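You operate a simulated robot arm through the tools that you are given. There is no shell and no other tool. Be economical: measure what you need, move in short steps, check, and stop when the job is done.

You run a simulated robot arm. Do the job below in one go: nothing can be reset, and whatever is moved stays where it is left.

TASK
Put things in order on the long arm of the desk. At the end: the jar (marked "NUTS") from the long arm of the desk stands on top of the blue bath thermometer; the blue tube (marked "TOOTHPASTE") stands where the jar stood; the green tin (marked "MINT") from the long arm of the desk stands where the blue tube stood; the silver lotion pump stands where the green tin stood; the pink bottle from the long arm of the desk stands on top of the cream soap; whatever was shut is shut again. Leave all else as you found it, and nothing knocked over.

The check looks at the end state, three seconds after you hand in, the way a careful person would. Anything else that was tipped, shoved, dropped, spilled or broken makes it a failure.

THE ROBOT
A 6-joint arm with a two-finger parallel gripper, fixed in place. Base frame: the origin is at the foot of the arm, x ahead of it, y to its left, z up; the work surface is at about z = 0. Readings come in cm, rad, newtons and seconds.
With the tool pointing down near the work surface it reaches from about 18 to 46 cm from the base axis. Its first joint turns from -1.222 to 1.222 rad. Payload 1.9 kg.
The tool frame sits at the grasp point between the pads (the TCP): z along the fingers, y along the line on which they close. The tips reach 2.3 cm beyond it. The gripper opens to 9.4 cm. The fingers are 3.8 cm wide and 1 cm thick; the gripper's body (5.4 by 9.6 cm) begins 3.9 cm behind the TCP.
Orientation is told as [roll, pitch, yaw] about the base's x, y, z axes, in that order, counted from this pose: with the fingers straight down and closing along the base's y, the tool's x points along the base's -x, its y along +y and its z along -z.

THE INTERFACE
- The arm moves only by the tool play_rows. Its argument "series" is a list of rows, each a list of 6 numbers: the shift along the tool's x, y, z in units of 20 mm (1.0 is 20 mm), then the turn, a rotation vector about the tool's x, y, z in units of 5 degrees (1.0 is 5 degrees). In form: [[dx, dy, dz, ax, ay, az], ...]. A call has 1 to 10 rows; each row shifts and turns the commanded pose from where the row before left it, along the tool's axes as they then stand. "jaw" is the finger opening in cm, from 0 to 9.4, set as the call begins (left out, the last holds). A call with a number of a shift or a turn outside -1 to 1 is refused whole. A row lasts 0.2 s, in which the tool goes at most 5 cm and 0.15 rad; a call with a longer step from one row to the next is refused whole, and so is a gripper value outside its range. A pose out of reach is approached as far as the arm can. The call stops where the force on the tool passes 40 N (or 10 N more than at its start, if that is more) or the arm is blocked; 0.2 s more then pass. The fingers move at their own pace (about 10.8 cm/s each) and stop on an object; they squeeze with about 41 N. The grip force told is the motor's: it shows also when the fingers shut on nothing. Time passes only in rows, and 0.2 s behind the last, so rows that do not move let the fingers close. The reply holds the time, the measured pose of the TCP, the force on the tool along the base axes, the opening and the grip force, in the units named above and with some noise, and new pictures: "pictures" is both (left out), scene, wrist or none.
- Cameras (640 x 400 px; columns grow to the right, rows downward): "scene" is fixed at [6.2, 31.78, 42.21]; the picture's right is [-0.69, -0.72, 0.00], its down [-0.42, 0.41, -0.81] and it looks along [0.58, -0.56, -0.59] (base axes); focal length 214 px, centre (320, 200). "wrist" rides on the gripper at [8.6, 1.6, -7.5] in the tool frame; the picture's right is [-0.18, 0.98, 0.00], its down [-0.58, -0.11, -0.81] and it looks along [-0.79, -0.15, 0.59] (tool axes); focal length 243 px, centre (320, 200). There is no depth. A picture from a camera that has moved, and an enlarged one, comes with that camera's place and axes in the base frame and with its lens.
- zoom(camera, box): a new picture of the part [left, top, right, bottom] of that camera's present view, enlarged. The clock stands still meanwhile.
- job_done(): hands the job in; it is judged then, once.

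Go step by step. Nothing tells you positions but the pictures and the camera data: compare them with the known pose of the tool, close in by small moves and look again before you grip or let go. The budget is 120 turns and 170 pictures, counting those below and the enlarged ones. Unless the task says otherwise, let go and move clear before handing in, and close with one line.

The tools are called after "Request:" as a command line: name --pt "numbers of a row" for each row, then --argument value for the rest, lists and objects as JSON in quotes. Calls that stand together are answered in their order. play_rows: Moves the arm, as the interface text tells. Its arguments: {"type":"object","properties":{"series":{"type":"array"},"jaw":{"type":"number"},"pictures":{"type":"string","enum":["both","scene","wrist","none"]}},"required":["series"]} The other tools are called the same way: zoom (camera, box) takes an enlarged picture of a part of a camera's view; job_done () hands the job in.

At the start:

```text
time: 0.0
eef_pos: [32.95, 0.05, 29.37]
tcp_rot: [0.004, -0.002, 0.0]
wrist_force: [0.9, 0.6, -0.6]
opening: 9.39
grip_force: 0.1
```

scene: 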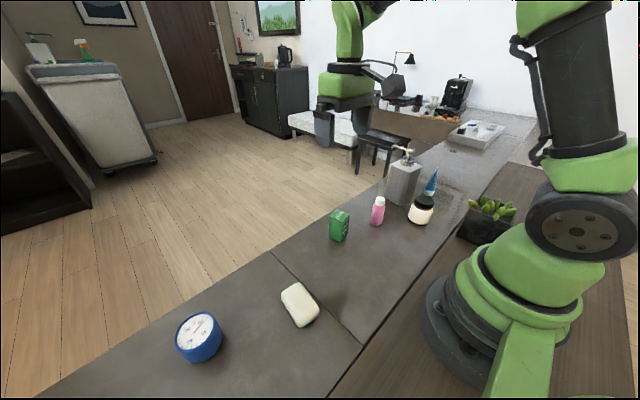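
wrist: 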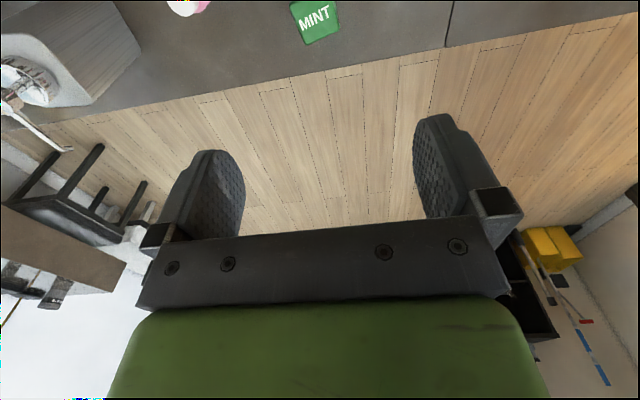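

I see the desk with the thermometer, soap, tin, pink bottle, pump, jar and blue tube. I'll enlarge the scene to fix their places.

Request:
zoom --camera "scene" --box '[320, 130, 480, 250]'

Request:
zoom --camera "scene" --box '[160, 260, 360, 385]'

Request:
zoom --camera "scene" --box '[360, 60, 540, 180]'

```text
3.33 times, centred on (400, 190) of scene
camera zoom: at [6.2, 31.78, 42.21], right [-0.69, -0.72, 0.0], down [-0.42, 0.41, -0.81], along [0.58, -0.56, -0.59], focal length 715 px, centre (53, 233)
```

zoom: 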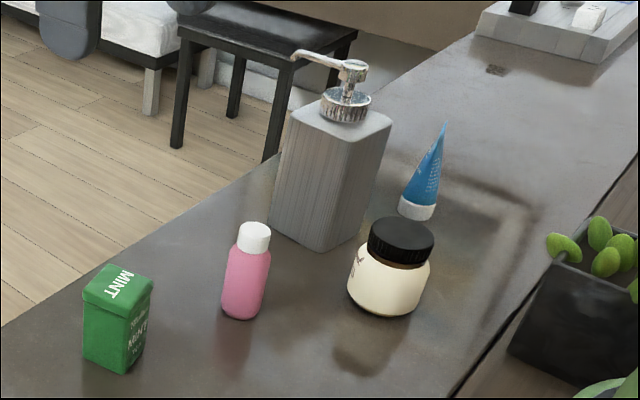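

```text
3.20 times, centred on (260, 322) of scene
camera zoom: at [6.2, 31.78, 42.21], right [-0.69, -0.72, 0.0], down [-0.42, 0.41, -0.81], along [0.58, -0.56, -0.59], focal length 686 px, centre (512, -192)
```

zoom: 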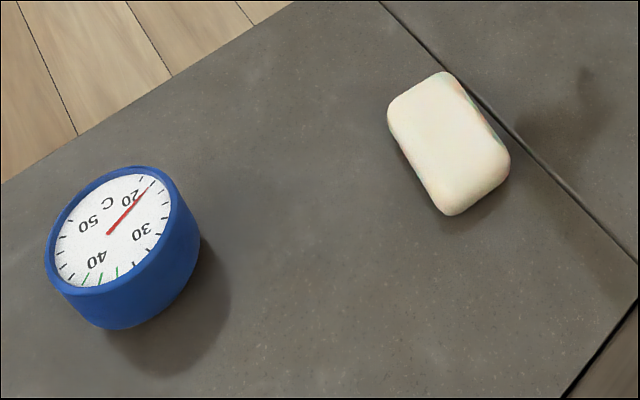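

```text
3.33 times, centred on (450, 120) of scene
camera zoom: at [6.2, 31.78, 42.21], right [-0.69, -0.72, 0.0], down [-0.42, 0.41, -0.81], along [0.58, -0.56, -0.59], focal length 715 px, centre (-113, 467)
```

zoom: 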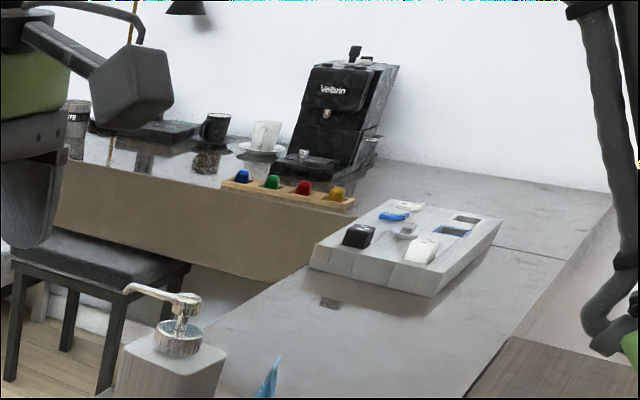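

Estimates (cm): tin [32.4,-0.5], pink bottle [28.3,-12.3], jar [20.6,-23.4], tube [24.4,-38.4], pump [29.9,-27.6], soap [23.9,19.9], thermometer about [31.5,35.7]. I'll move back and down to view the bottle group with the wrist camera.

Request:
play_rows --pt "0.925 -0.88 0.6 0 0 0" --pt "0.925 -0.88 0.6 0 0 0" --pt "0.925 -0.88 0.6 0 0 0" --pt "0.925 -0.88 0.6 0 0 0" --pt "0.925 -0.88 0.6 0 0 0" --pt "0.925 -0.88 0.6 0 0 0" --pt "0.925 -0.88 0.6 0 0 0" --pt "0 0 0 0 0 0" --jaw 9.4

```text
time: 1.8
eef_pos: [19.97, -12.4, 20.92]
tcp_rot: [0.003, -0.002, 0.001]
wrist_force: [0.4, -0.6, -1.2]
opening: 9.41
grip_force: 0.2
camera wrist: at [11.41, -10.79, 28.43], right [0.18, 0.98, 0.0], down [0.58, -0.11, 0.81], along [0.79, -0.15, -0.59], focal length 243 px, centre (320, 200)
```

scene: 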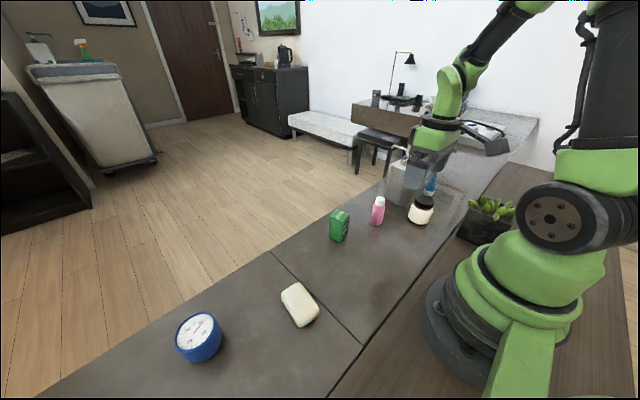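
wrist: 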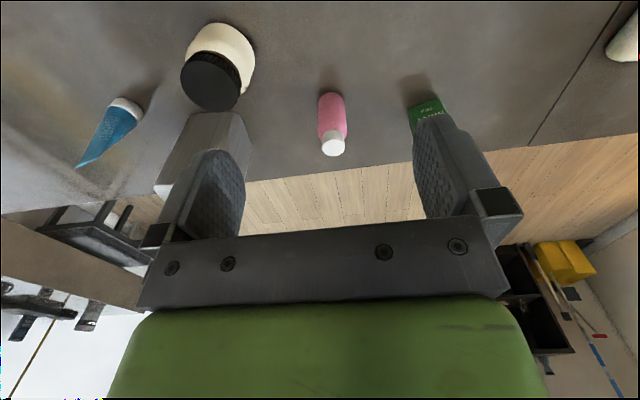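

The bottle, jar, tube and pump all show from the wrist; I enlarge to refine their places.

Request:
zoom --camera "wrist" --box '[260, 60, 460, 185]'

Request:
zoom --camera "wrist" --box '[60, 10, 300, 160]'

```text
3.20 times, centred on (360, 122) of wrist
camera zoom: at [11.41, -10.79, 28.43], right [0.18, 0.98, 0.0], down [0.58, -0.11, 0.81], along [0.79, -0.15, -0.59], focal length 776 px, centre (192, 448)
```

zoom: 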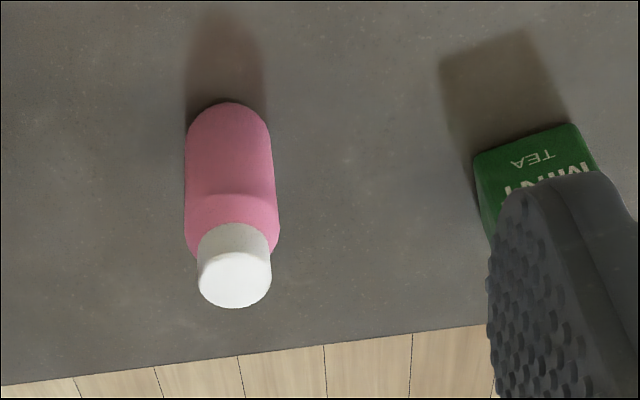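

```text
2.67 times, centred on (180, 85) of wrist
camera zoom: at [11.41, -10.79, 28.43], right [0.18, 0.98, 0.0], down [0.58, -0.11, 0.81], along [0.79, -0.15, -0.59], focal length 647 px, centre (693, 507)
```

zoom: 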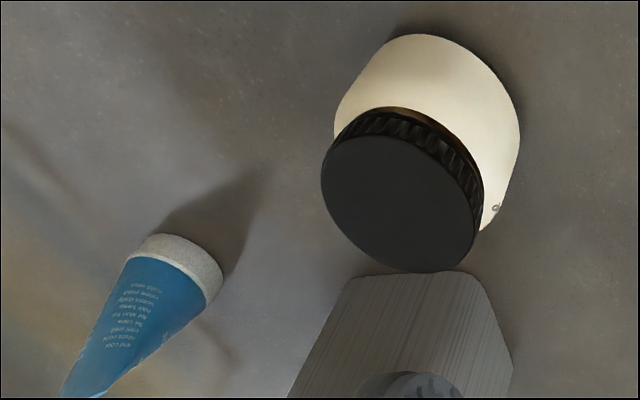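

Bottle refined to about [28.7,-12.55], jar [20.7,-22.7], tube [24.8,-38.6]. Going above the bottle now.

Request:
play_rows --pt "-0.873 -0.015 0.8 0 0 0" --pt "-0.873 -0.015 0.8 0 0 0" --pt "-0.873 -0.015 0.8 0 0 0" --pt "-0.873 -0.015 0.8 0 0 0" --pt "-0.873 -0.015 0.8 0 0 0" --pt "0 0 0 0 0 0" --jaw 7.5

```text
time: 3.2
eef_pos: [28.73, -12.48, 12.89]
tcp_rot: [0.002, 0.0, -0.001]
wrist_force: [0.0, -0.5, 0.2]
opening: 7.5
grip_force: 0.0
camera wrist: at [20.2, -10.93, 20.37], right [0.18, 0.98, 0.0], down [0.58, -0.11, 0.81], along [0.79, -0.15, -0.59], focal length 243 px, centre (320, 200)
```

scene: 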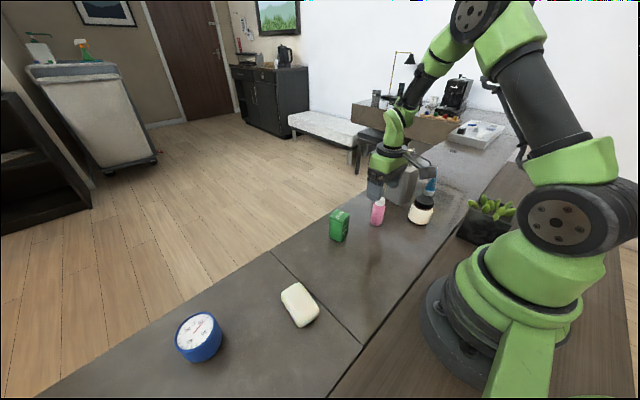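
wrist: 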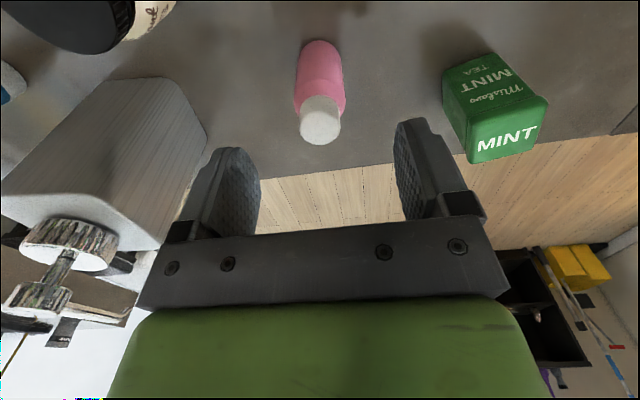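

Bottle at about [28.9,-12.6]; aligned. Descend and grip.

Request:
play_rows --pt "-0.05 -0.05 0.92 0 0 0" --pt "0 0 0.92 0 0 0" --pt "0 0 0.92 0 0 0" --pt "0 0 0.92 0 0 0" --pt "0 0 0 0 0 0" --pictures "wrist"

Request:
play_rows --pt "0 0 0 0 0 0" --pt "0 0 0 0 0 0" --pt "0 0 0 0 0 0" --jaw 2.0 --pictures "wrist"

```text
time: 4.4
eef_pos: [28.82, -12.67, 5.56]
tcp_rot: [0.001, -0.001, 0.0]
wrist_force: [0.0, -0.2, 0.1]
opening: 7.51
grip_force: 0.0
camera wrist: at [20.21, -11.03, 13.13], right [0.18, 0.98, 0.0], down [0.58, -0.11, 0.81], along [0.79, -0.15, -0.59], focal length 243 px, centre (320, 200)
```

wrist: 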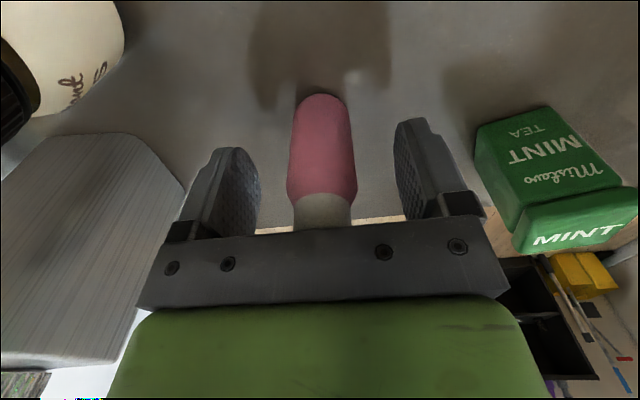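

```text
time: 5.2
eef_pos: [28.76, -12.58, 5.66]
tcp_rot: [0.0, -0.002, 0.001]
wrist_force: [0.3, -0.6, -0.3]
opening: 3.25
grip_force: 40.5
camera wrist: at [20.21, -11.03, 13.14], right [0.18, 0.98, 0.0], down [0.58, -0.11, 0.81], along [0.79, -0.15, -0.59], focal length 243 px, centre (320, 200)
```

wrist: 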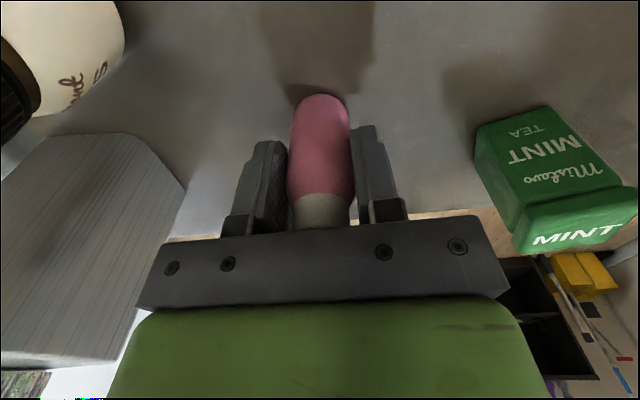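

Bottle held (3.25 cm). Lift it and carry it toward the soap.

Request:
play_rows --pt "0 0 -0.8 0 0 0" --pt "0 0 -0.9 0 0 0" --pt "0 0 -0.9 0 0 0" --pt "0 0 -0.9 0 0 0" --pt "0 0 -0.9 0 0 0" --pt "0 0 -0.9 0 0 0" --pt "0.2 0.9 -0.5 0 0 0" --pt "0.3 0.95 0 0 0 0" --pt "0.3 0.95 0 0 0 0" --pt "0.3 0.95 0 0 0 0" --pictures "none"

Request:
play_rows --pt "0.3 0.95 0 0 0 0" --pt "0.3 0.95 0 0 0 0" --pt "0.3 0.95 0 0 0 0" --pt "0.3 0.95 0 0 0 0" --pt "0.3 0.95 0 0 0 0" --pt "0.3 0.95 0 0 0 0" --pt "0.3 0.95 0 0 0 0" --pt "0.3 0.95 0 0 0 0" --pt "0.3 0.95 0 0 0 0" --pt "0 0 0 0 0 0"

```text
time: 7.4
eef_pos: [26.65, -5.12, 17.12]
tcp_rot: [0.002, -0.002, 0.0]
wrist_force: [0.3, 0.4, -0.6]
opening: 3.22
grip_force: 41.3
```

```text
time: 9.6
eef_pos: [21.26, 11.87, 17.17]
tcp_rot: [0.004, -0.002, 0.0]
wrist_force: [-0.3, -0.5, 0.0]
opening: 3.26
grip_force: 41.2
camera wrist: at [12.64, 13.54, 24.71], right [0.18, 0.98, 0.0], down [0.58, -0.11, 0.81], along [0.79, -0.15, -0.59], focal length 243 px, centre (320, 200)
```

scene: 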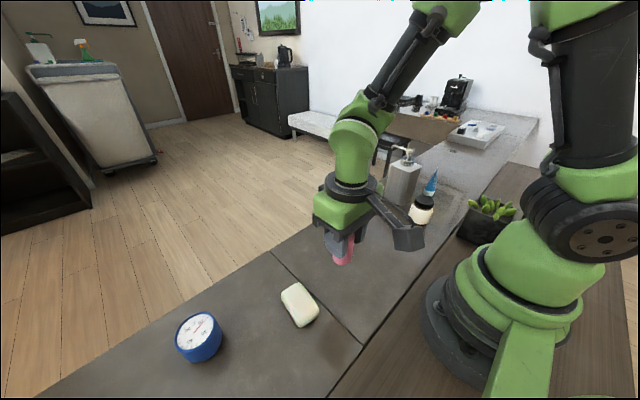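
wrist: 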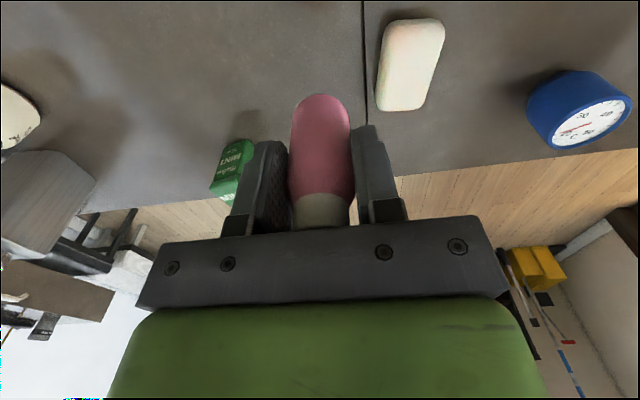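

Soap and thermometer are both in the wrist view; enlarge to measure.

Request:
zoom --camera "wrist" --box '[350, 0, 510, 120]'

Request:
zoom --camera "wrist" --box '[500, 50, 640, 160]'

```text
3.33 times, centred on (430, 60) of wrist
camera zoom: at [12.64, 13.54, 24.71], right [0.18, 0.98, 0.0], down [0.58, -0.11, 0.81], along [0.79, -0.15, -0.59], focal length 809 px, centre (-47, 667)
```

zoom: 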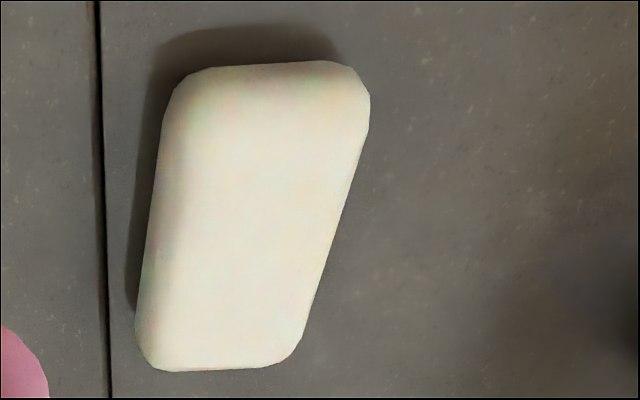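

```text
3.64 times, centred on (570, 105) of wrist
camera zoom: at [12.64, 13.54, 24.71], right [0.18, 0.98, 0.0], down [0.58, -0.11, 0.81], along [0.79, -0.15, -0.59], focal length 882 px, centre (-589, 546)
```

zoom: 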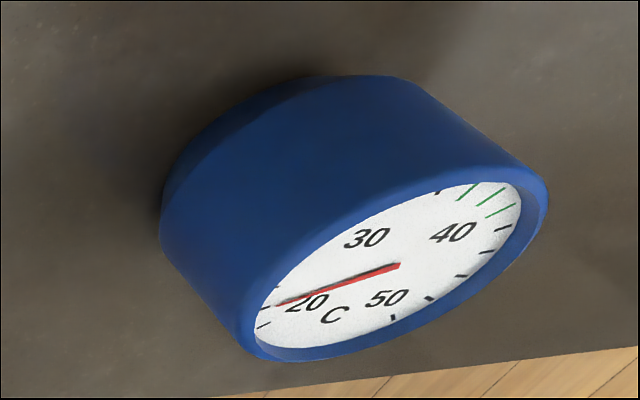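

Thermometer face at about [31.0,35.65], z≈4.8; soap centre about [24.4,19.7]. Move the bottle above the soap.

Request:
play_rows --pt "-0.32 0.79 0.3 0 0 0" --pt "-0.32 0.79 0.5 0 0 0" --pt "-0.32 0.79 0.7 0 0 0" --pt "-0.32 0.79 0.7 0 0 0" --pt "-0.32 0.79 0.7 0 0 0" --pt "0 0 0 0 0 0"

Request:
zoom --camera "scene" --box '[220, 220, 380, 340]'

Request:
zoom --camera "wrist" --box '[240, 0, 400, 120]'

```text
time: 11.0
eef_pos: [24.33, 19.93, 11.62]
tcp_rot: [0.003, -0.002, 0.0]
wrist_force: [0.2, 0.0, -0.3]
opening: 3.22
grip_force: 40.9
camera wrist: at [15.83, 21.45, 19.0], right [0.18, 0.98, 0.0], down [0.58, -0.11, 0.81], along [0.79, -0.15, -0.59], focal length 243 px, centre (320, 200)
```

scene: 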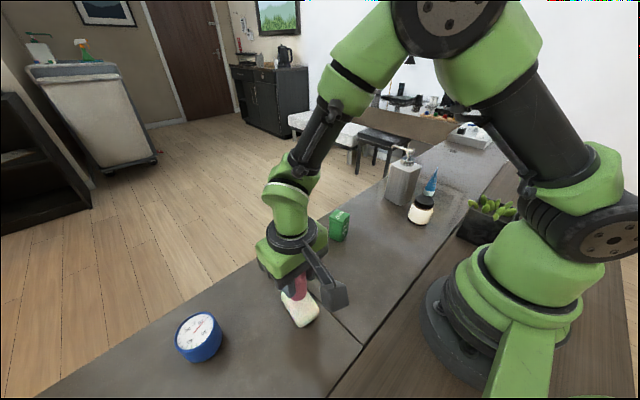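
wrist: 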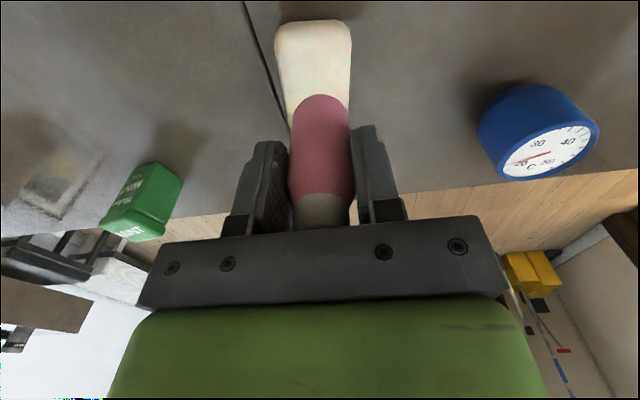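

```text
3.33 times, centred on (300, 280) of scene
camera zoom: at [6.2, 31.78, 42.21], right [-0.69, -0.72, 0.0], down [-0.42, 0.41, -0.81], along [0.58, -0.56, -0.59], focal length 715 px, centre (387, -67)
```

zoom: 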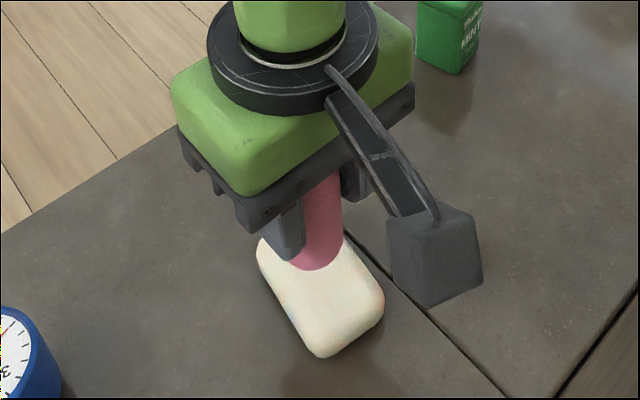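

```text
3.33 times, centred on (320, 60) of wrist
camera zoom: at [15.83, 21.45, 19.0], right [0.18, 0.98, 0.0], down [0.58, -0.11, 0.81], along [0.79, -0.15, -0.59], focal length 809 px, centre (320, 667)
```

zoom: 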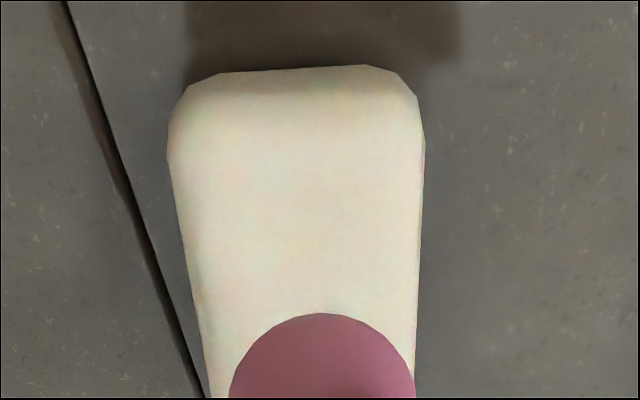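

Soap axis centre is about [24.9,19.5]; shift slightly and lower.

Request:
play_rows --pt "-0.28 -0.21 0.5 0 0 0" --pt "0 0 0.5 0 0 0" --pt "0 0 0.5 0 0 0" --pt "0 0 0 0 0 0" --pictures "none"

Request:
zoom --camera "scene" --box '[240, 240, 360, 330]'

Request:
zoom --camera "wrist" --box '[240, 0, 400, 120]'

```text
time: 12.0
eef_pos: [24.98, 19.55, 8.42]
tcp_rot: [0.003, -0.002, 0.001]
wrist_force: [-0.2, -0.2, -1.6]
opening: 3.2
grip_force: 40.8
```

```text
4.44 times, centred on (300, 285) of scene
camera zoom: at [6.2, 31.78, 42.21], right [-0.69, -0.72, 0.0], down [-0.42, 0.41, -0.81], along [0.58, -0.56, -0.59], focal length 953 px, centre (409, -178)
```

zoom: 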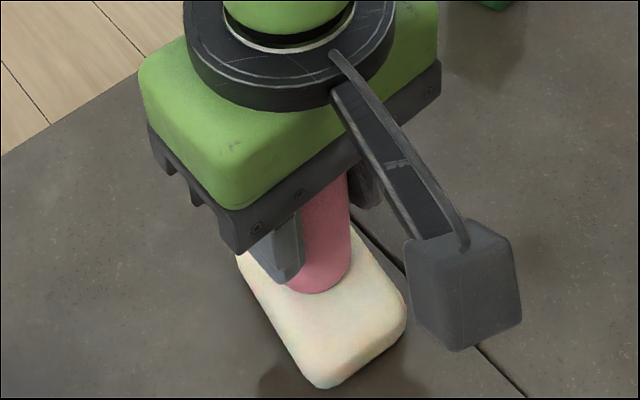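

```text
3.33 times, centred on (320, 60) of wrist
camera zoom: at [16.43, 21.04, 15.98], right [0.18, 0.98, 0.0], down [0.58, -0.11, 0.81], along [0.79, -0.15, -0.59], focal length 809 px, centre (320, 667)
```

zoom: 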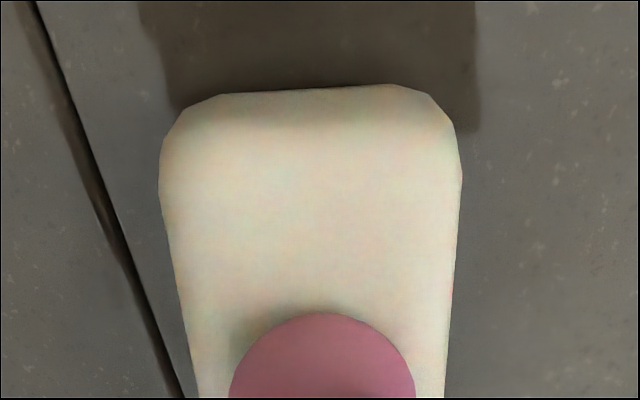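

The bottle is centred and nearly touching; lower gently watching force.

Request:
play_rows --pt "0 0 0.1 0 0 0" --pt "0 0 0 0 0 0" --pictures "none"

Request:
play_rows --pt "0 0 0.1 0 0 0" --pt "0 0 0 0 0 0" --pictures "none"

Request:
play_rows --pt "0 0 0.1 0 0 0" --pt "0 0 0 0 0 0" --pictures "none"

```text
time: 12.6
eef_pos: [25.01, 19.54, 8.31]
tcp_rot: [0.005, -0.005, 0.001]
wrist_force: [0.7, -2.3, 24.1]
opening: 3.26
grip_force: 41.2
```

```text
time: 13.2
eef_pos: [24.98, 19.53, 8.22]
tcp_rot: [0.006, -0.007, 0.002]
wrist_force: [2.9, 1.4, 36.1]
opening: 3.22
grip_force: 40.9
```

```text
time: 13.7
eef_pos: [25.08, 19.7, 8.04]
tcp_rot: [0.005, -0.002, -0.002]
wrist_force: [-2.2, -1.8, 13.1]
opening: 3.23
grip_force: 40.8
stopped in row 2: the force on the tool passed its limit (the readings are from after the stop); the commanded pose is now the measured one
```

Contact reached. Release gently, then look.

Request:
play_rows --pt "0 0 -0.05 0 0 0" --pt "0 0 0 0 0 0" --pt "0 0 0 0 0 0" --jaw 6.0

```text
time: 14.5
eef_pos: [24.97, 19.6, 8.08]
tcp_rot: [0.003, -0.005, 0.001]
wrist_force: [0.0, 0.0, -0.3]
opening: 6.02
grip_force: 0.1
camera wrist: at [16.44, 21.08, 15.54], right [0.18, 0.98, 0.0], down [0.58, -0.11, 0.81], along [0.79, -0.15, -0.59], focal length 243 px, centre (320, 200)
```

scene: 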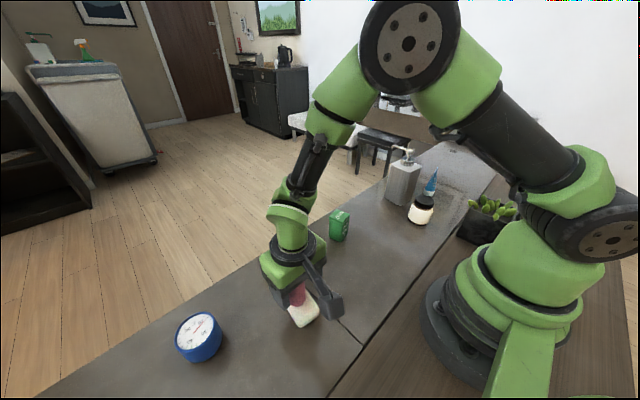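
wrist: 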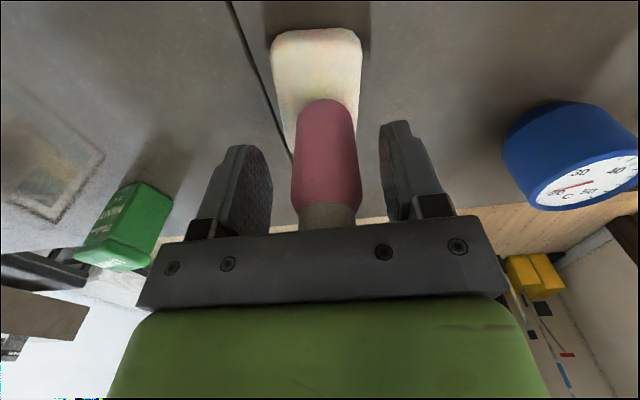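

The bottle stands on the soap. Rise, then test the reach above the thermometer while empty.

Request:
play_rows --pt "0 0 -0.7 0 0 0" --pt "0 0 -0.9 0 0 0" --pt "0 0 -0.9 0 0 0" --pt "0 0 -0.9 0 0 0" --pt "0 0 -0.9 0 0 0" --pt "-0.3 0.8 -0.5 0 0 0" --pt "-0.6 0.95 0 0 0 0" --pt "-0.6 0.95 0 0 0 0" --pt "-0.6 0.95 0 0 0 0" --pt "-0.6 0.95 0 0 0 0" --pictures "none"

Request:
play_rows --pt "-0.1 0.95 0.2 0 0 0" --pt "-0.1 0.95 0.4 0 0 0" --pt "-0.1 0.95 0.5 0 0 0" --pt "0 0.6 0.6 0 0 0" --pt "0 0 0.6 0 0 0" --pt "0 0 0.6 0 0 0" --pt "0 0 0.4 0 0 0" --pt "0 0 0 0 0 0"

```text
time: 16.7
eef_pos: [30.38, 28.68, 17.71]
tcp_rot: [0.004, -0.003, 0.0]
wrist_force: [-0.4, -0.5, 0.5]
opening: 5.99
grip_force: 0.2
```

```text
time: 18.5
eef_pos: [30.16, 35.15, 11.06]
tcp_rot: [0.003, -0.003, 0.0]
wrist_force: [-0.2, 1.1, 0.4]
opening: 6.01
grip_force: 0.1
out of reach, approached as far as the arm can: row 4
camera wrist: at [21.56, 36.57, 18.55], right [0.18, 0.98, 0.0], down [0.58, -0.11, 0.81], along [0.79, -0.15, -0.59], focal length 243 px, centre (320, 200)
```

scene: 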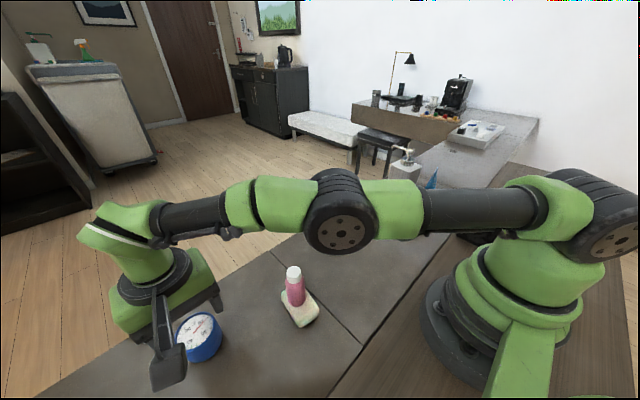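
wrist: 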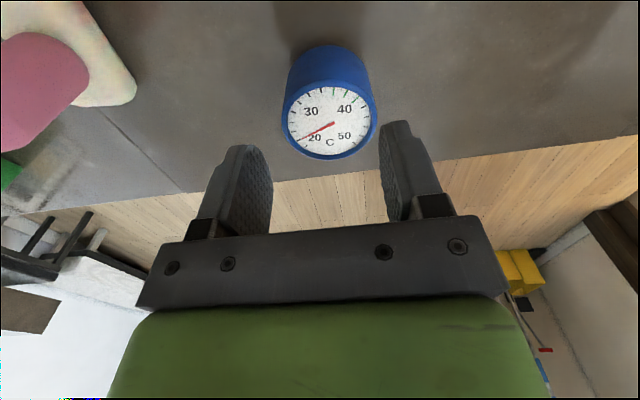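

Vertical reach ends about 1 cm short of the thermometer at [31.2,35.5], so I'll grip the jar with a 15° outward tilt. Travel back toward the jar now.

Request:
play_rows --pt "0.2 -0.5 -0.9 0 0 0" --pt "0.2 -0.5 -1 0 0 0" --pt "0.2 -0.8 -1 0 0 0" --pt "0.2 -1 -1 0 0 0" --pt "0.2 -1 -0.9 0 0 0" --pt "0.3 -1 0 0 0 0" --pt "0.3 -1 0 0 0 0" --pt "0.3 -1 0 0 0 0" --pt "0.3 -1 0 0 0 0" --pt "0.3 -1 0 0 0 0" --jaw 9.4 --pictures "none"

Request:
play_rows --pt "0.2 -1 0 0 0 0" --pt "0.2 -1 0 0 0 0" --pt "0.2 -1 0 0 0 0" --pt "0.2 -1 0 0 0 0" --pt "0.2 -1 0 0 0 0" --pt "0.2 -1 0 0 0 0" --pt "0.2 -1 0 0 0 0" --pt "0.2 -1 0 0 0 0" --pt "0.2 -1 0 0 0 0" --pt "0.2 -1 0 0 0 0" --pictures "none"

Request:
play_rows --pt "0 -1 0 0 0 0" --pt "0 -1 0 0 0 0" --pt "0 -1 0 0 0 0" --pt "0 -1 0 0 0 0" --pt "0 -1 0 0 0 0" --pt "0 -1 0 0 0 0" --pt "0 0 0 0 0 0"

```text
time: 20.7
eef_pos: [25.2, 17.29, 20.58]
tcp_rot: [0.002, -0.003, 0.0]
wrist_force: [0.4, -0.5, 1.3]
opening: 9.42
grip_force: 0.1
```

```text
time: 22.9
eef_pos: [21.07, -2.65, 20.54]
tcp_rot: [0.004, -0.004, 0.001]
wrist_force: [-0.1, 0.8, -0.1]
opening: 9.4
grip_force: 0.0
```

```text
time: 24.5
eef_pos: [21.11, -14.53, 20.44]
tcp_rot: [0.002, -0.005, 0.0]
wrist_force: [-0.8, -0.2, 0.4]
opening: 9.4
grip_force: 0.1
camera wrist: at [12.48, -13.05, 27.95], right [0.18, 0.98, 0.0], down [0.58, -0.11, 0.81], along [0.79, -0.15, -0.59], focal length 243 px, centre (320, 200)
```

scene: 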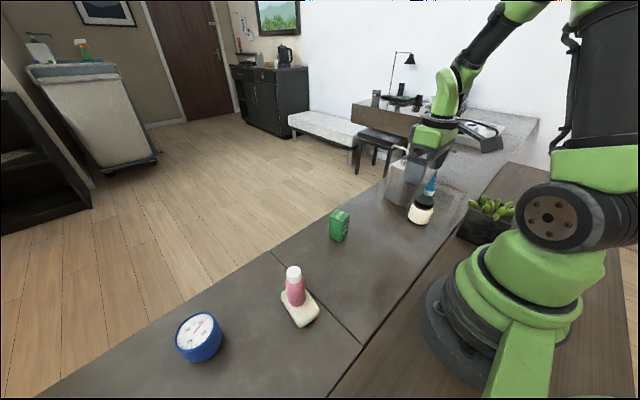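
wrist: 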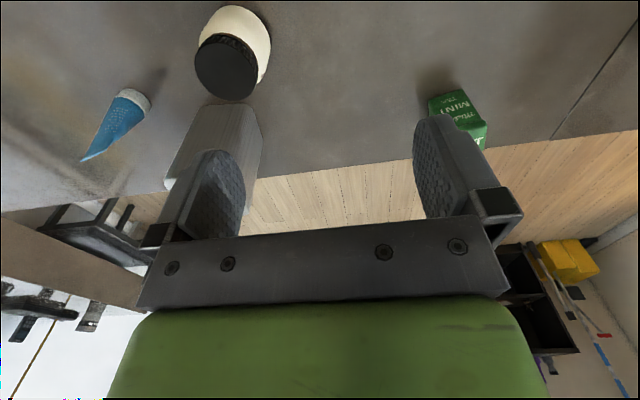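

Turn the tool by −40° yaw and tilt it 15° for the jar.

Request:
play_rows --pt "0 0 0 0 0 1" --pt "0 0 0 0 0 1" --pt "0 0 0 0 0 1" --pt "0 0 0 0 0 1" --pt "0 0 0 0 0 1" --pt "0 0 0 0 0 1" --pt "0 0 0 0 0 1" --pt "0 0 0 0 0 1" --pictures "none"

Request:
play_rows --pt "0 0 0 0 -1 0" --pt "0 0 0 0 -1 0" --pt "0 0 0 0 -1 0" --pt "0 0 0 0 0 0"

```text
time: 26.3
eef_pos: [21.05, -14.56, 20.4]
tcp_rot: [0.006, 0.0, -0.7]
wrist_force: [0.2, -0.7, -0.8]
opening: 9.42
grip_force: 0.0
```

```text
time: 27.3
eef_pos: [21.14, -14.61, 20.56]
tcp_rot: [0.005, -0.264, -0.698]
wrist_force: [-0.2, 0.2, 0.0]
opening: 9.41
grip_force: 0.1
camera wrist: at [14.33, -6.86, 25.52], right [0.77, 0.64, 0.05], down [0.2, -0.31, 0.93], along [0.61, -0.7, -0.37], focal length 243 px, centre (320, 200)
```

scene: 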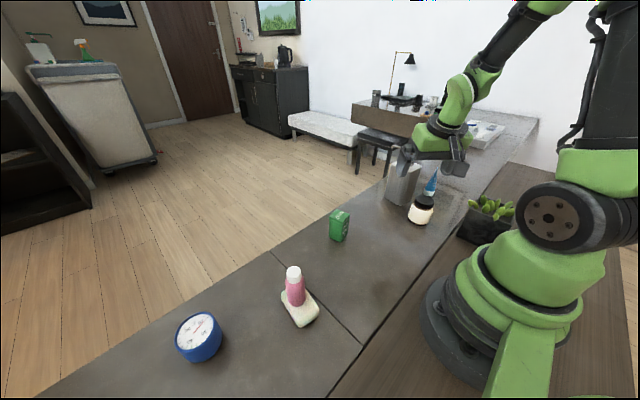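
wrist: 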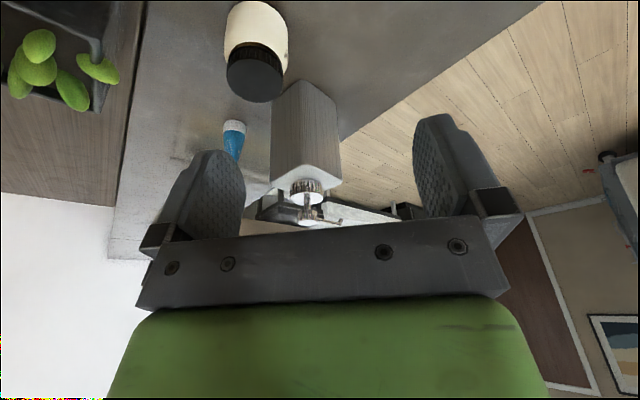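

Jar at about [20.8,-22.6]. Move to the pre-grasp point along the tilted approach axis.

Request:
play_rows --pt "-0.045 -0.633 0.825 0 0 0" --pt "-0.045 -0.633 0.825 0 0 0" --pt "-0.045 -0.633 0.825 0 0 0" --pt "-0.045 -0.633 0.825 0 0 0" --pt "-0.045 -0.633 0.825 0 0 0" --pt "0 0 0 0 0 0"

```text
time: 28.7
eef_pos: [19.13, -20.87, 13.02]
tcp_rot: [0.006, -0.262, -0.7]
wrist_force: [0.7, 0.2, -0.1]
opening: 9.4
grip_force: 0.0
out of reach, approached as far as the arm can: row 5
camera wrist: at [12.37, -13.14, 18.02], right [0.77, 0.64, 0.05], down [0.2, -0.31, 0.93], along [0.61, -0.7, -0.37], focal length 243 px, centre (320, 200)
```

scene: 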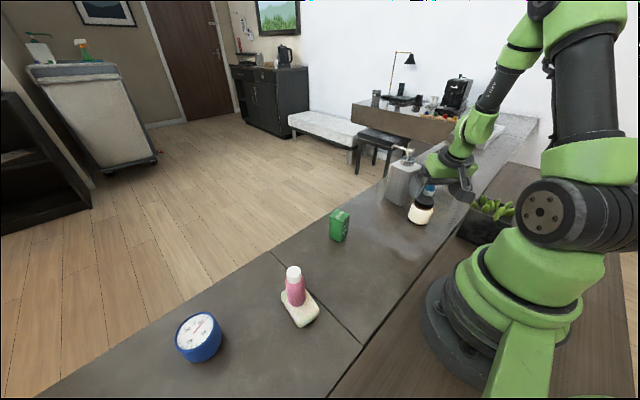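
wrist: 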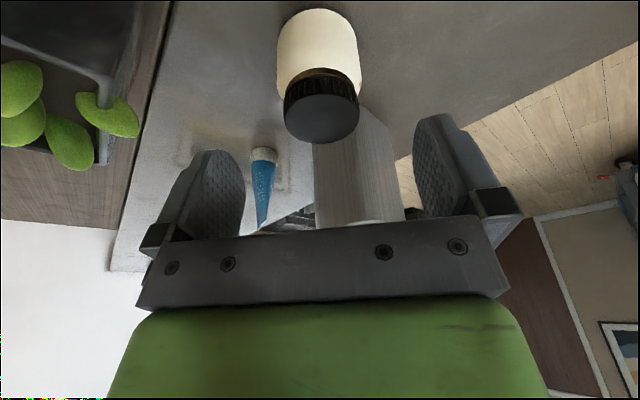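

The jar is centred between the fingers. Descend along the tool axis in two stages, checking for reach trouble.

Request:
play_rows --pt "-0.03 -0.02 0.94 0 0 0" --pt "-0.03 -0.02 0.94 0 0 0" --pt "-0.03 -0.02 0.94 0 0 0" --pt "0 0 0 0 0 0"

```text
time: 29.7
eef_pos: [20.12, -21.47, 9.59]
tcp_rot: [0.006, -0.261, -0.701]
wrist_force: [-0.6, -0.5, -0.5]
opening: 9.38
grip_force: 0.1
out of reach, approached as far as the arm can: row 1, 2
camera wrist: at [13.26, -13.77, 14.52], right [0.77, 0.64, 0.05], down [0.2, -0.31, 0.93], along [0.61, -0.7, -0.37], focal length 243 px, centre (320, 200)
```

scene: 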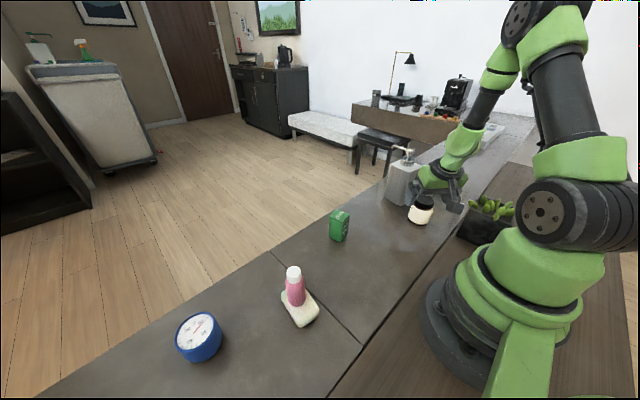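
wrist: 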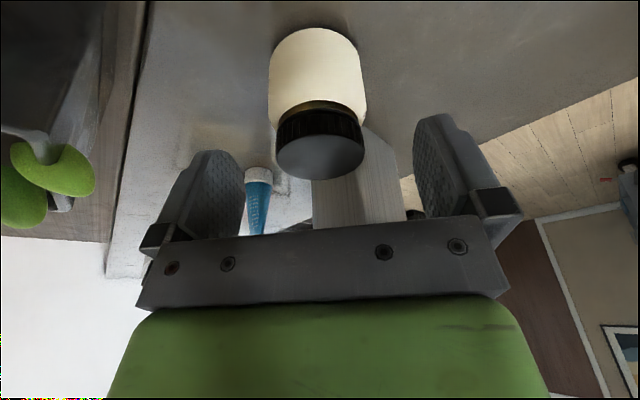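

Continue down to the grip height (~4.3 cm).

Request:
play_rows --pt "-0.04 -0.03 0.92 0 0 0" --pt "-0.04 -0.03 0.92 0 0 0" --pt "-0.04 -0.03 0.92 0 0 0" --pt "0 0 0 0 0 0"

Request:
zoom --camera "scene" --box '[380, 130, 500, 220]'

```text
time: 30.7
eef_pos: [21.99, -22.69, 4.54]
tcp_rot: [0.01, -0.26, -0.699]
wrist_force: [-0.7, 0.9, 0.4]
opening: 9.37
grip_force: 0.0
out of reach, approached as far as the arm can: row 3
camera wrist: at [15.27, -14.92, 9.62], right [0.77, 0.64, 0.06], down [0.2, -0.32, 0.93], along [0.61, -0.7, -0.37], focal length 243 px, centre (320, 200)
```

scene: 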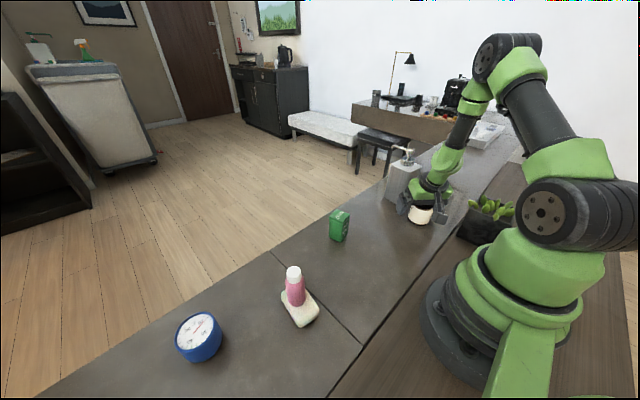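
wrist: 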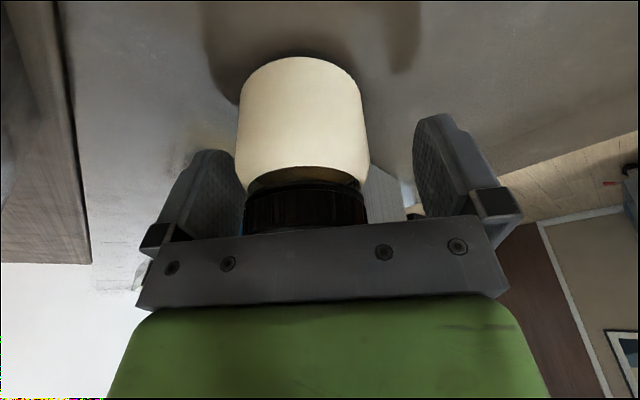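

```text
4.44 times, centred on (440, 175) of scene
camera zoom: at [6.2, 31.78, 42.21], right [-0.69, -0.72, 0.0], down [-0.42, 0.41, -0.81], along [0.58, -0.56, -0.59], focal length 953 px, centre (-213, 311)
```

zoom: 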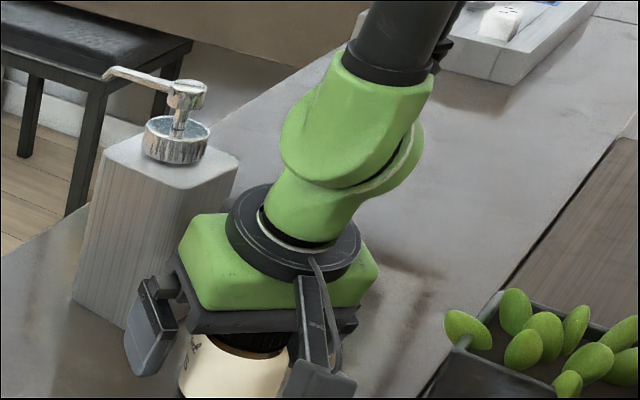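

The tool slid off the commanded path, most likely because the base joint is at its turning limit with this lean. I'll rise straight up and turn the yaw to −65° so the arm leans toward +y instead.

Request:
play_rows --pt "-0.24 0 -0.9 0 0 0" --pt "-0.24 0 -0.9 0 0 0" --pt "-0.24 0 -0.9 0 0 0" --pt "-0.24 0 -0.9 0 0 0" --pt "-0.24 0 -0.9 0 0 0" --pt "0 0 0 0.259 0 0.966" --pt "0 0 0 0.259 0 0.966" --pt "0 0 0 0.259 0 0.966" --pt "0 0 0 0.259 0 0.966" --pt "0 0 0 0.259 0 0.966"

```text
time: 32.9
eef_pos: [22.31, -22.48, 10.59]
tcp_rot: [0.003, -0.255, -1.076]
wrist_force: [0.4, -0.2, -1.4]
opening: 9.39
grip_force: 0.1
out of reach, approached as far as the arm can: row 3, 4, 5, 7
camera wrist: at [18.99, -12.77, 15.7], right [0.95, 0.31, 0.05], down [0.07, -0.37, 0.93], along [0.31, -0.88, -0.37], focal length 243 px, centre (320, 200)
```

scene: 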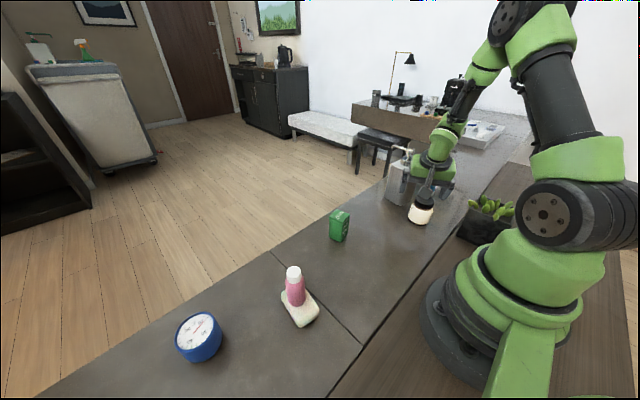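
wrist: 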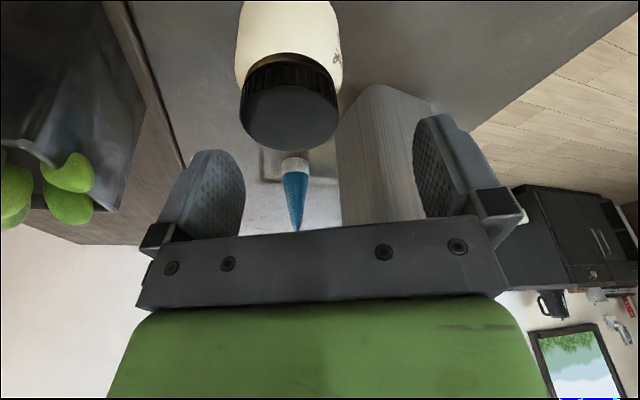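

Now yaw −62°. Jar at about [21.1,-22.8]; shift sideways first and check the pose is reachable.

Request:
play_rows --pt "0.07 -0.3 0 0 0 0" --pt "0.06 -0.29 0 0 0 0" --pt "0 0 0 0 0 0" --pictures "wrist"

```text
time: 33.7
eef_pos: [21.17, -22.83, 10.5]
tcp_rot: [0.006, -0.255, -1.075]
wrist_force: [-0.6, 0.3, 1.4]
opening: 9.4
grip_force: 0.1
camera wrist: at [17.81, -13.09, 15.66], right [0.95, 0.31, 0.05], down [0.07, -0.37, 0.93], along [0.31, -0.88, -0.37], focal length 243 px, centre (320, 200)
```

wrist: 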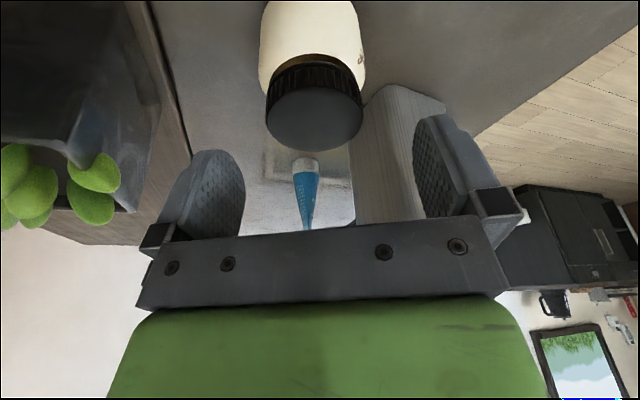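

Aligned and reachable. Descend straight down.

Request:
play_rows --pt "0.197 -0.04 0.735 0 0 0" --pt "0.197 -0.04 0.735 0 0 0" --pt "0.197 -0.02 0.735 0 0 0" --pt "0.197 0 0.735 0 0 0" --pt "0 0 0 0 0 0"

```text
time: 34.9
eef_pos: [21.06, -22.85, 4.46]
tcp_rot: [0.004, -0.255, -1.076]
wrist_force: [0.1, -0.2, -0.3]
opening: 9.42
grip_force: 0.1
camera wrist: at [17.65, -13.18, 9.56], right [0.95, 0.31, 0.05], down [0.07, -0.37, 0.93], along [0.31, -0.88, -0.37], focal length 243 px, centre (320, 200)
```

scene: 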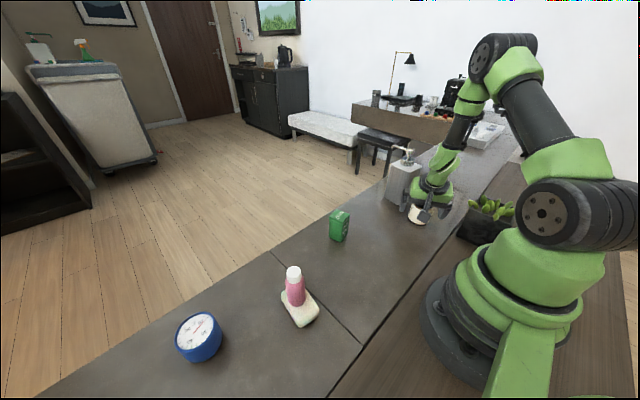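
wrist: 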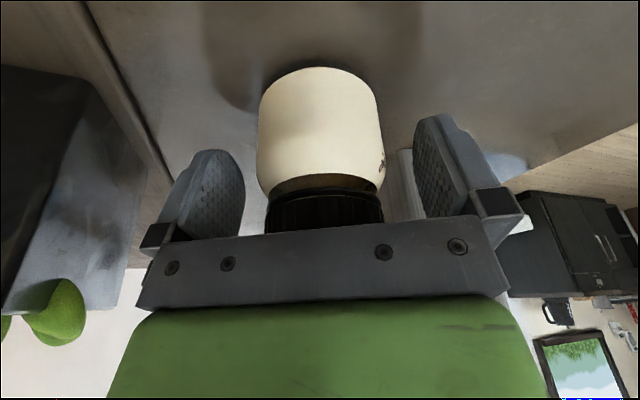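

Centred. Close on the jar.

Request:
play_rows --pt "0 0 0 0 0 0" --pt "0 0 0 0 0 0" --pt "0 0 0 0 0 0" --jaw 5.5 --pictures "wrist"

```text
time: 35.7
eef_pos: [20.97, -22.97, 4.49]
tcp_rot: [0.005, -0.257, -1.076]
wrist_force: [0.4, 0.0, 0.2]
opening: 5.67
grip_force: 40.9
camera wrist: at [17.65, -13.17, 9.57], right [0.95, 0.31, 0.05], down [0.07, -0.37, 0.93], along [0.31, -0.88, -0.37], focal length 243 px, centre (320, 200)
```

wrist: 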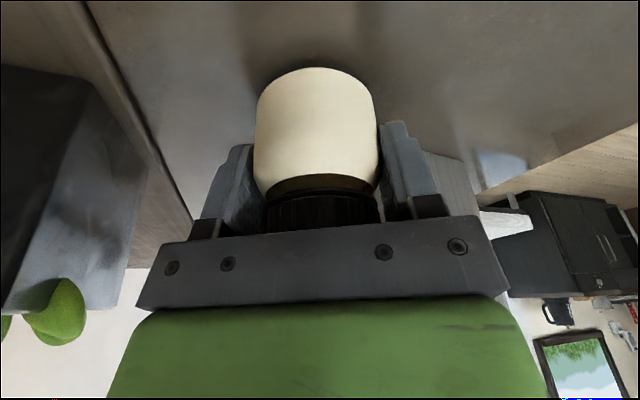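

Jar held. Lift straight up, then carry it away toward the middle.

Request:
play_rows --pt "-0.1 0 -0.4 0 0 0" --pt "-0.18 0 -0.68 0 0 0" --pt "-0.18 0 -0.68 0 0 0" --pt "-0.18 0 -0.68 0 0 0" --pt "-0.18 0 -0.68 0 0 0" --pt "-0.1 0 -0.35 0 0 0" --jaw 5.0

Request:
play_rows --pt "0.62 0.6 -0.6 0 0 0" --pt "0.62 0.6 -0.6 0 0 0" --pt "0.62 0.6 -0.6 0 0 0" --pt "0.62 0.6 -0.6 0 0 0" --pt "0.62 0.6 -0.6 0 0 0" --pt "0.62 0.6 -0.6 0 0 0" --pt "0.62 0.6 -0.6 0 0 0" --pt "0.62 0.6 -0.6 0 0 0" --pt "0.62 0.6 -0.6 0 0 0"

```text
time: 37.1
eef_pos: [21.04, -22.85, 11.7]
tcp_rot: [0.006, -0.256, -1.074]
wrist_force: [0.7, 0.4, -1.7]
opening: 5.69
grip_force: 41.5
camera wrist: at [17.66, -13.17, 16.75], right [0.95, 0.31, 0.05], down [0.07, -0.37, 0.93], along [0.31, -0.88, -0.37], focal length 243 px, centre (320, 200)
```

scene: 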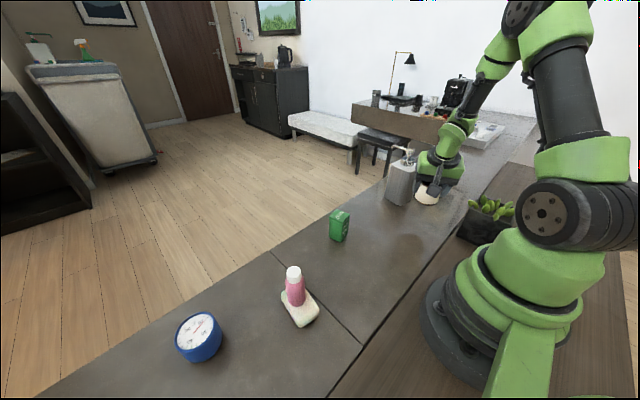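
wrist: 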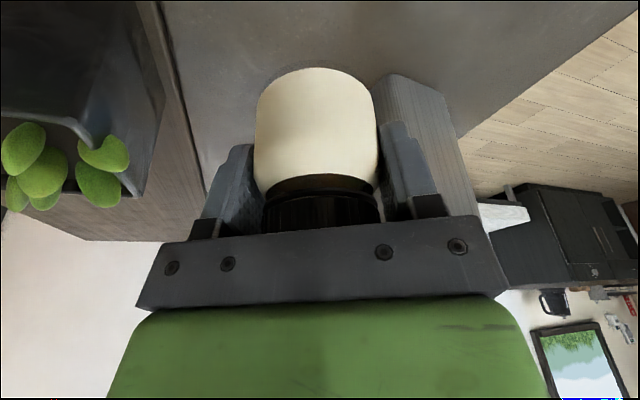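

```text
time: 39.1
eef_pos: [24.09, -5.83, 19.29]
tcp_rot: [0.004, -0.255, -1.075]
wrist_force: [-0.4, 0.8, -1.4]
opening: 5.69
grip_force: 41.5
camera wrist: at [20.68, 3.91, 24.46], right [0.95, 0.31, 0.05], down [0.07, -0.37, 0.93], along [0.31, -0.88, -0.37], focal length 243 px, centre (320, 200)
```

scene: 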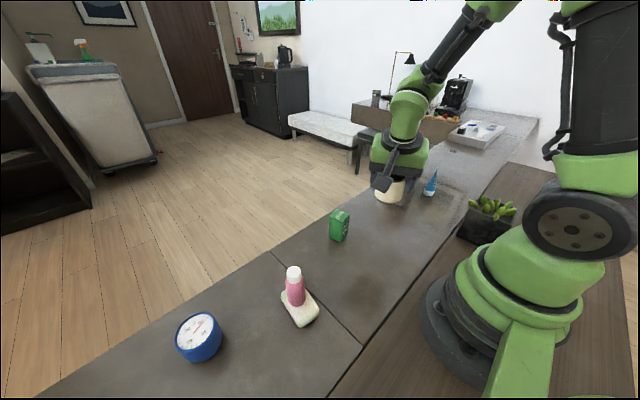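
wrist: 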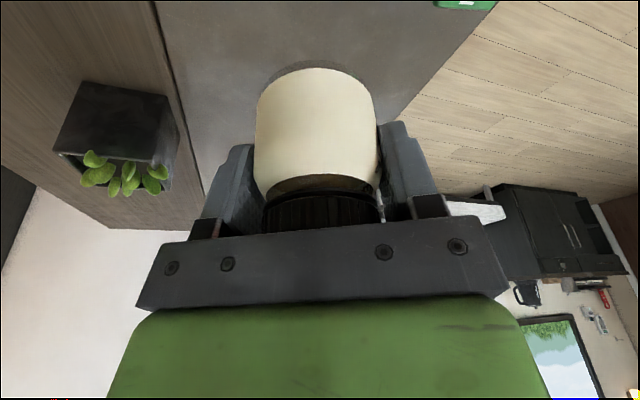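

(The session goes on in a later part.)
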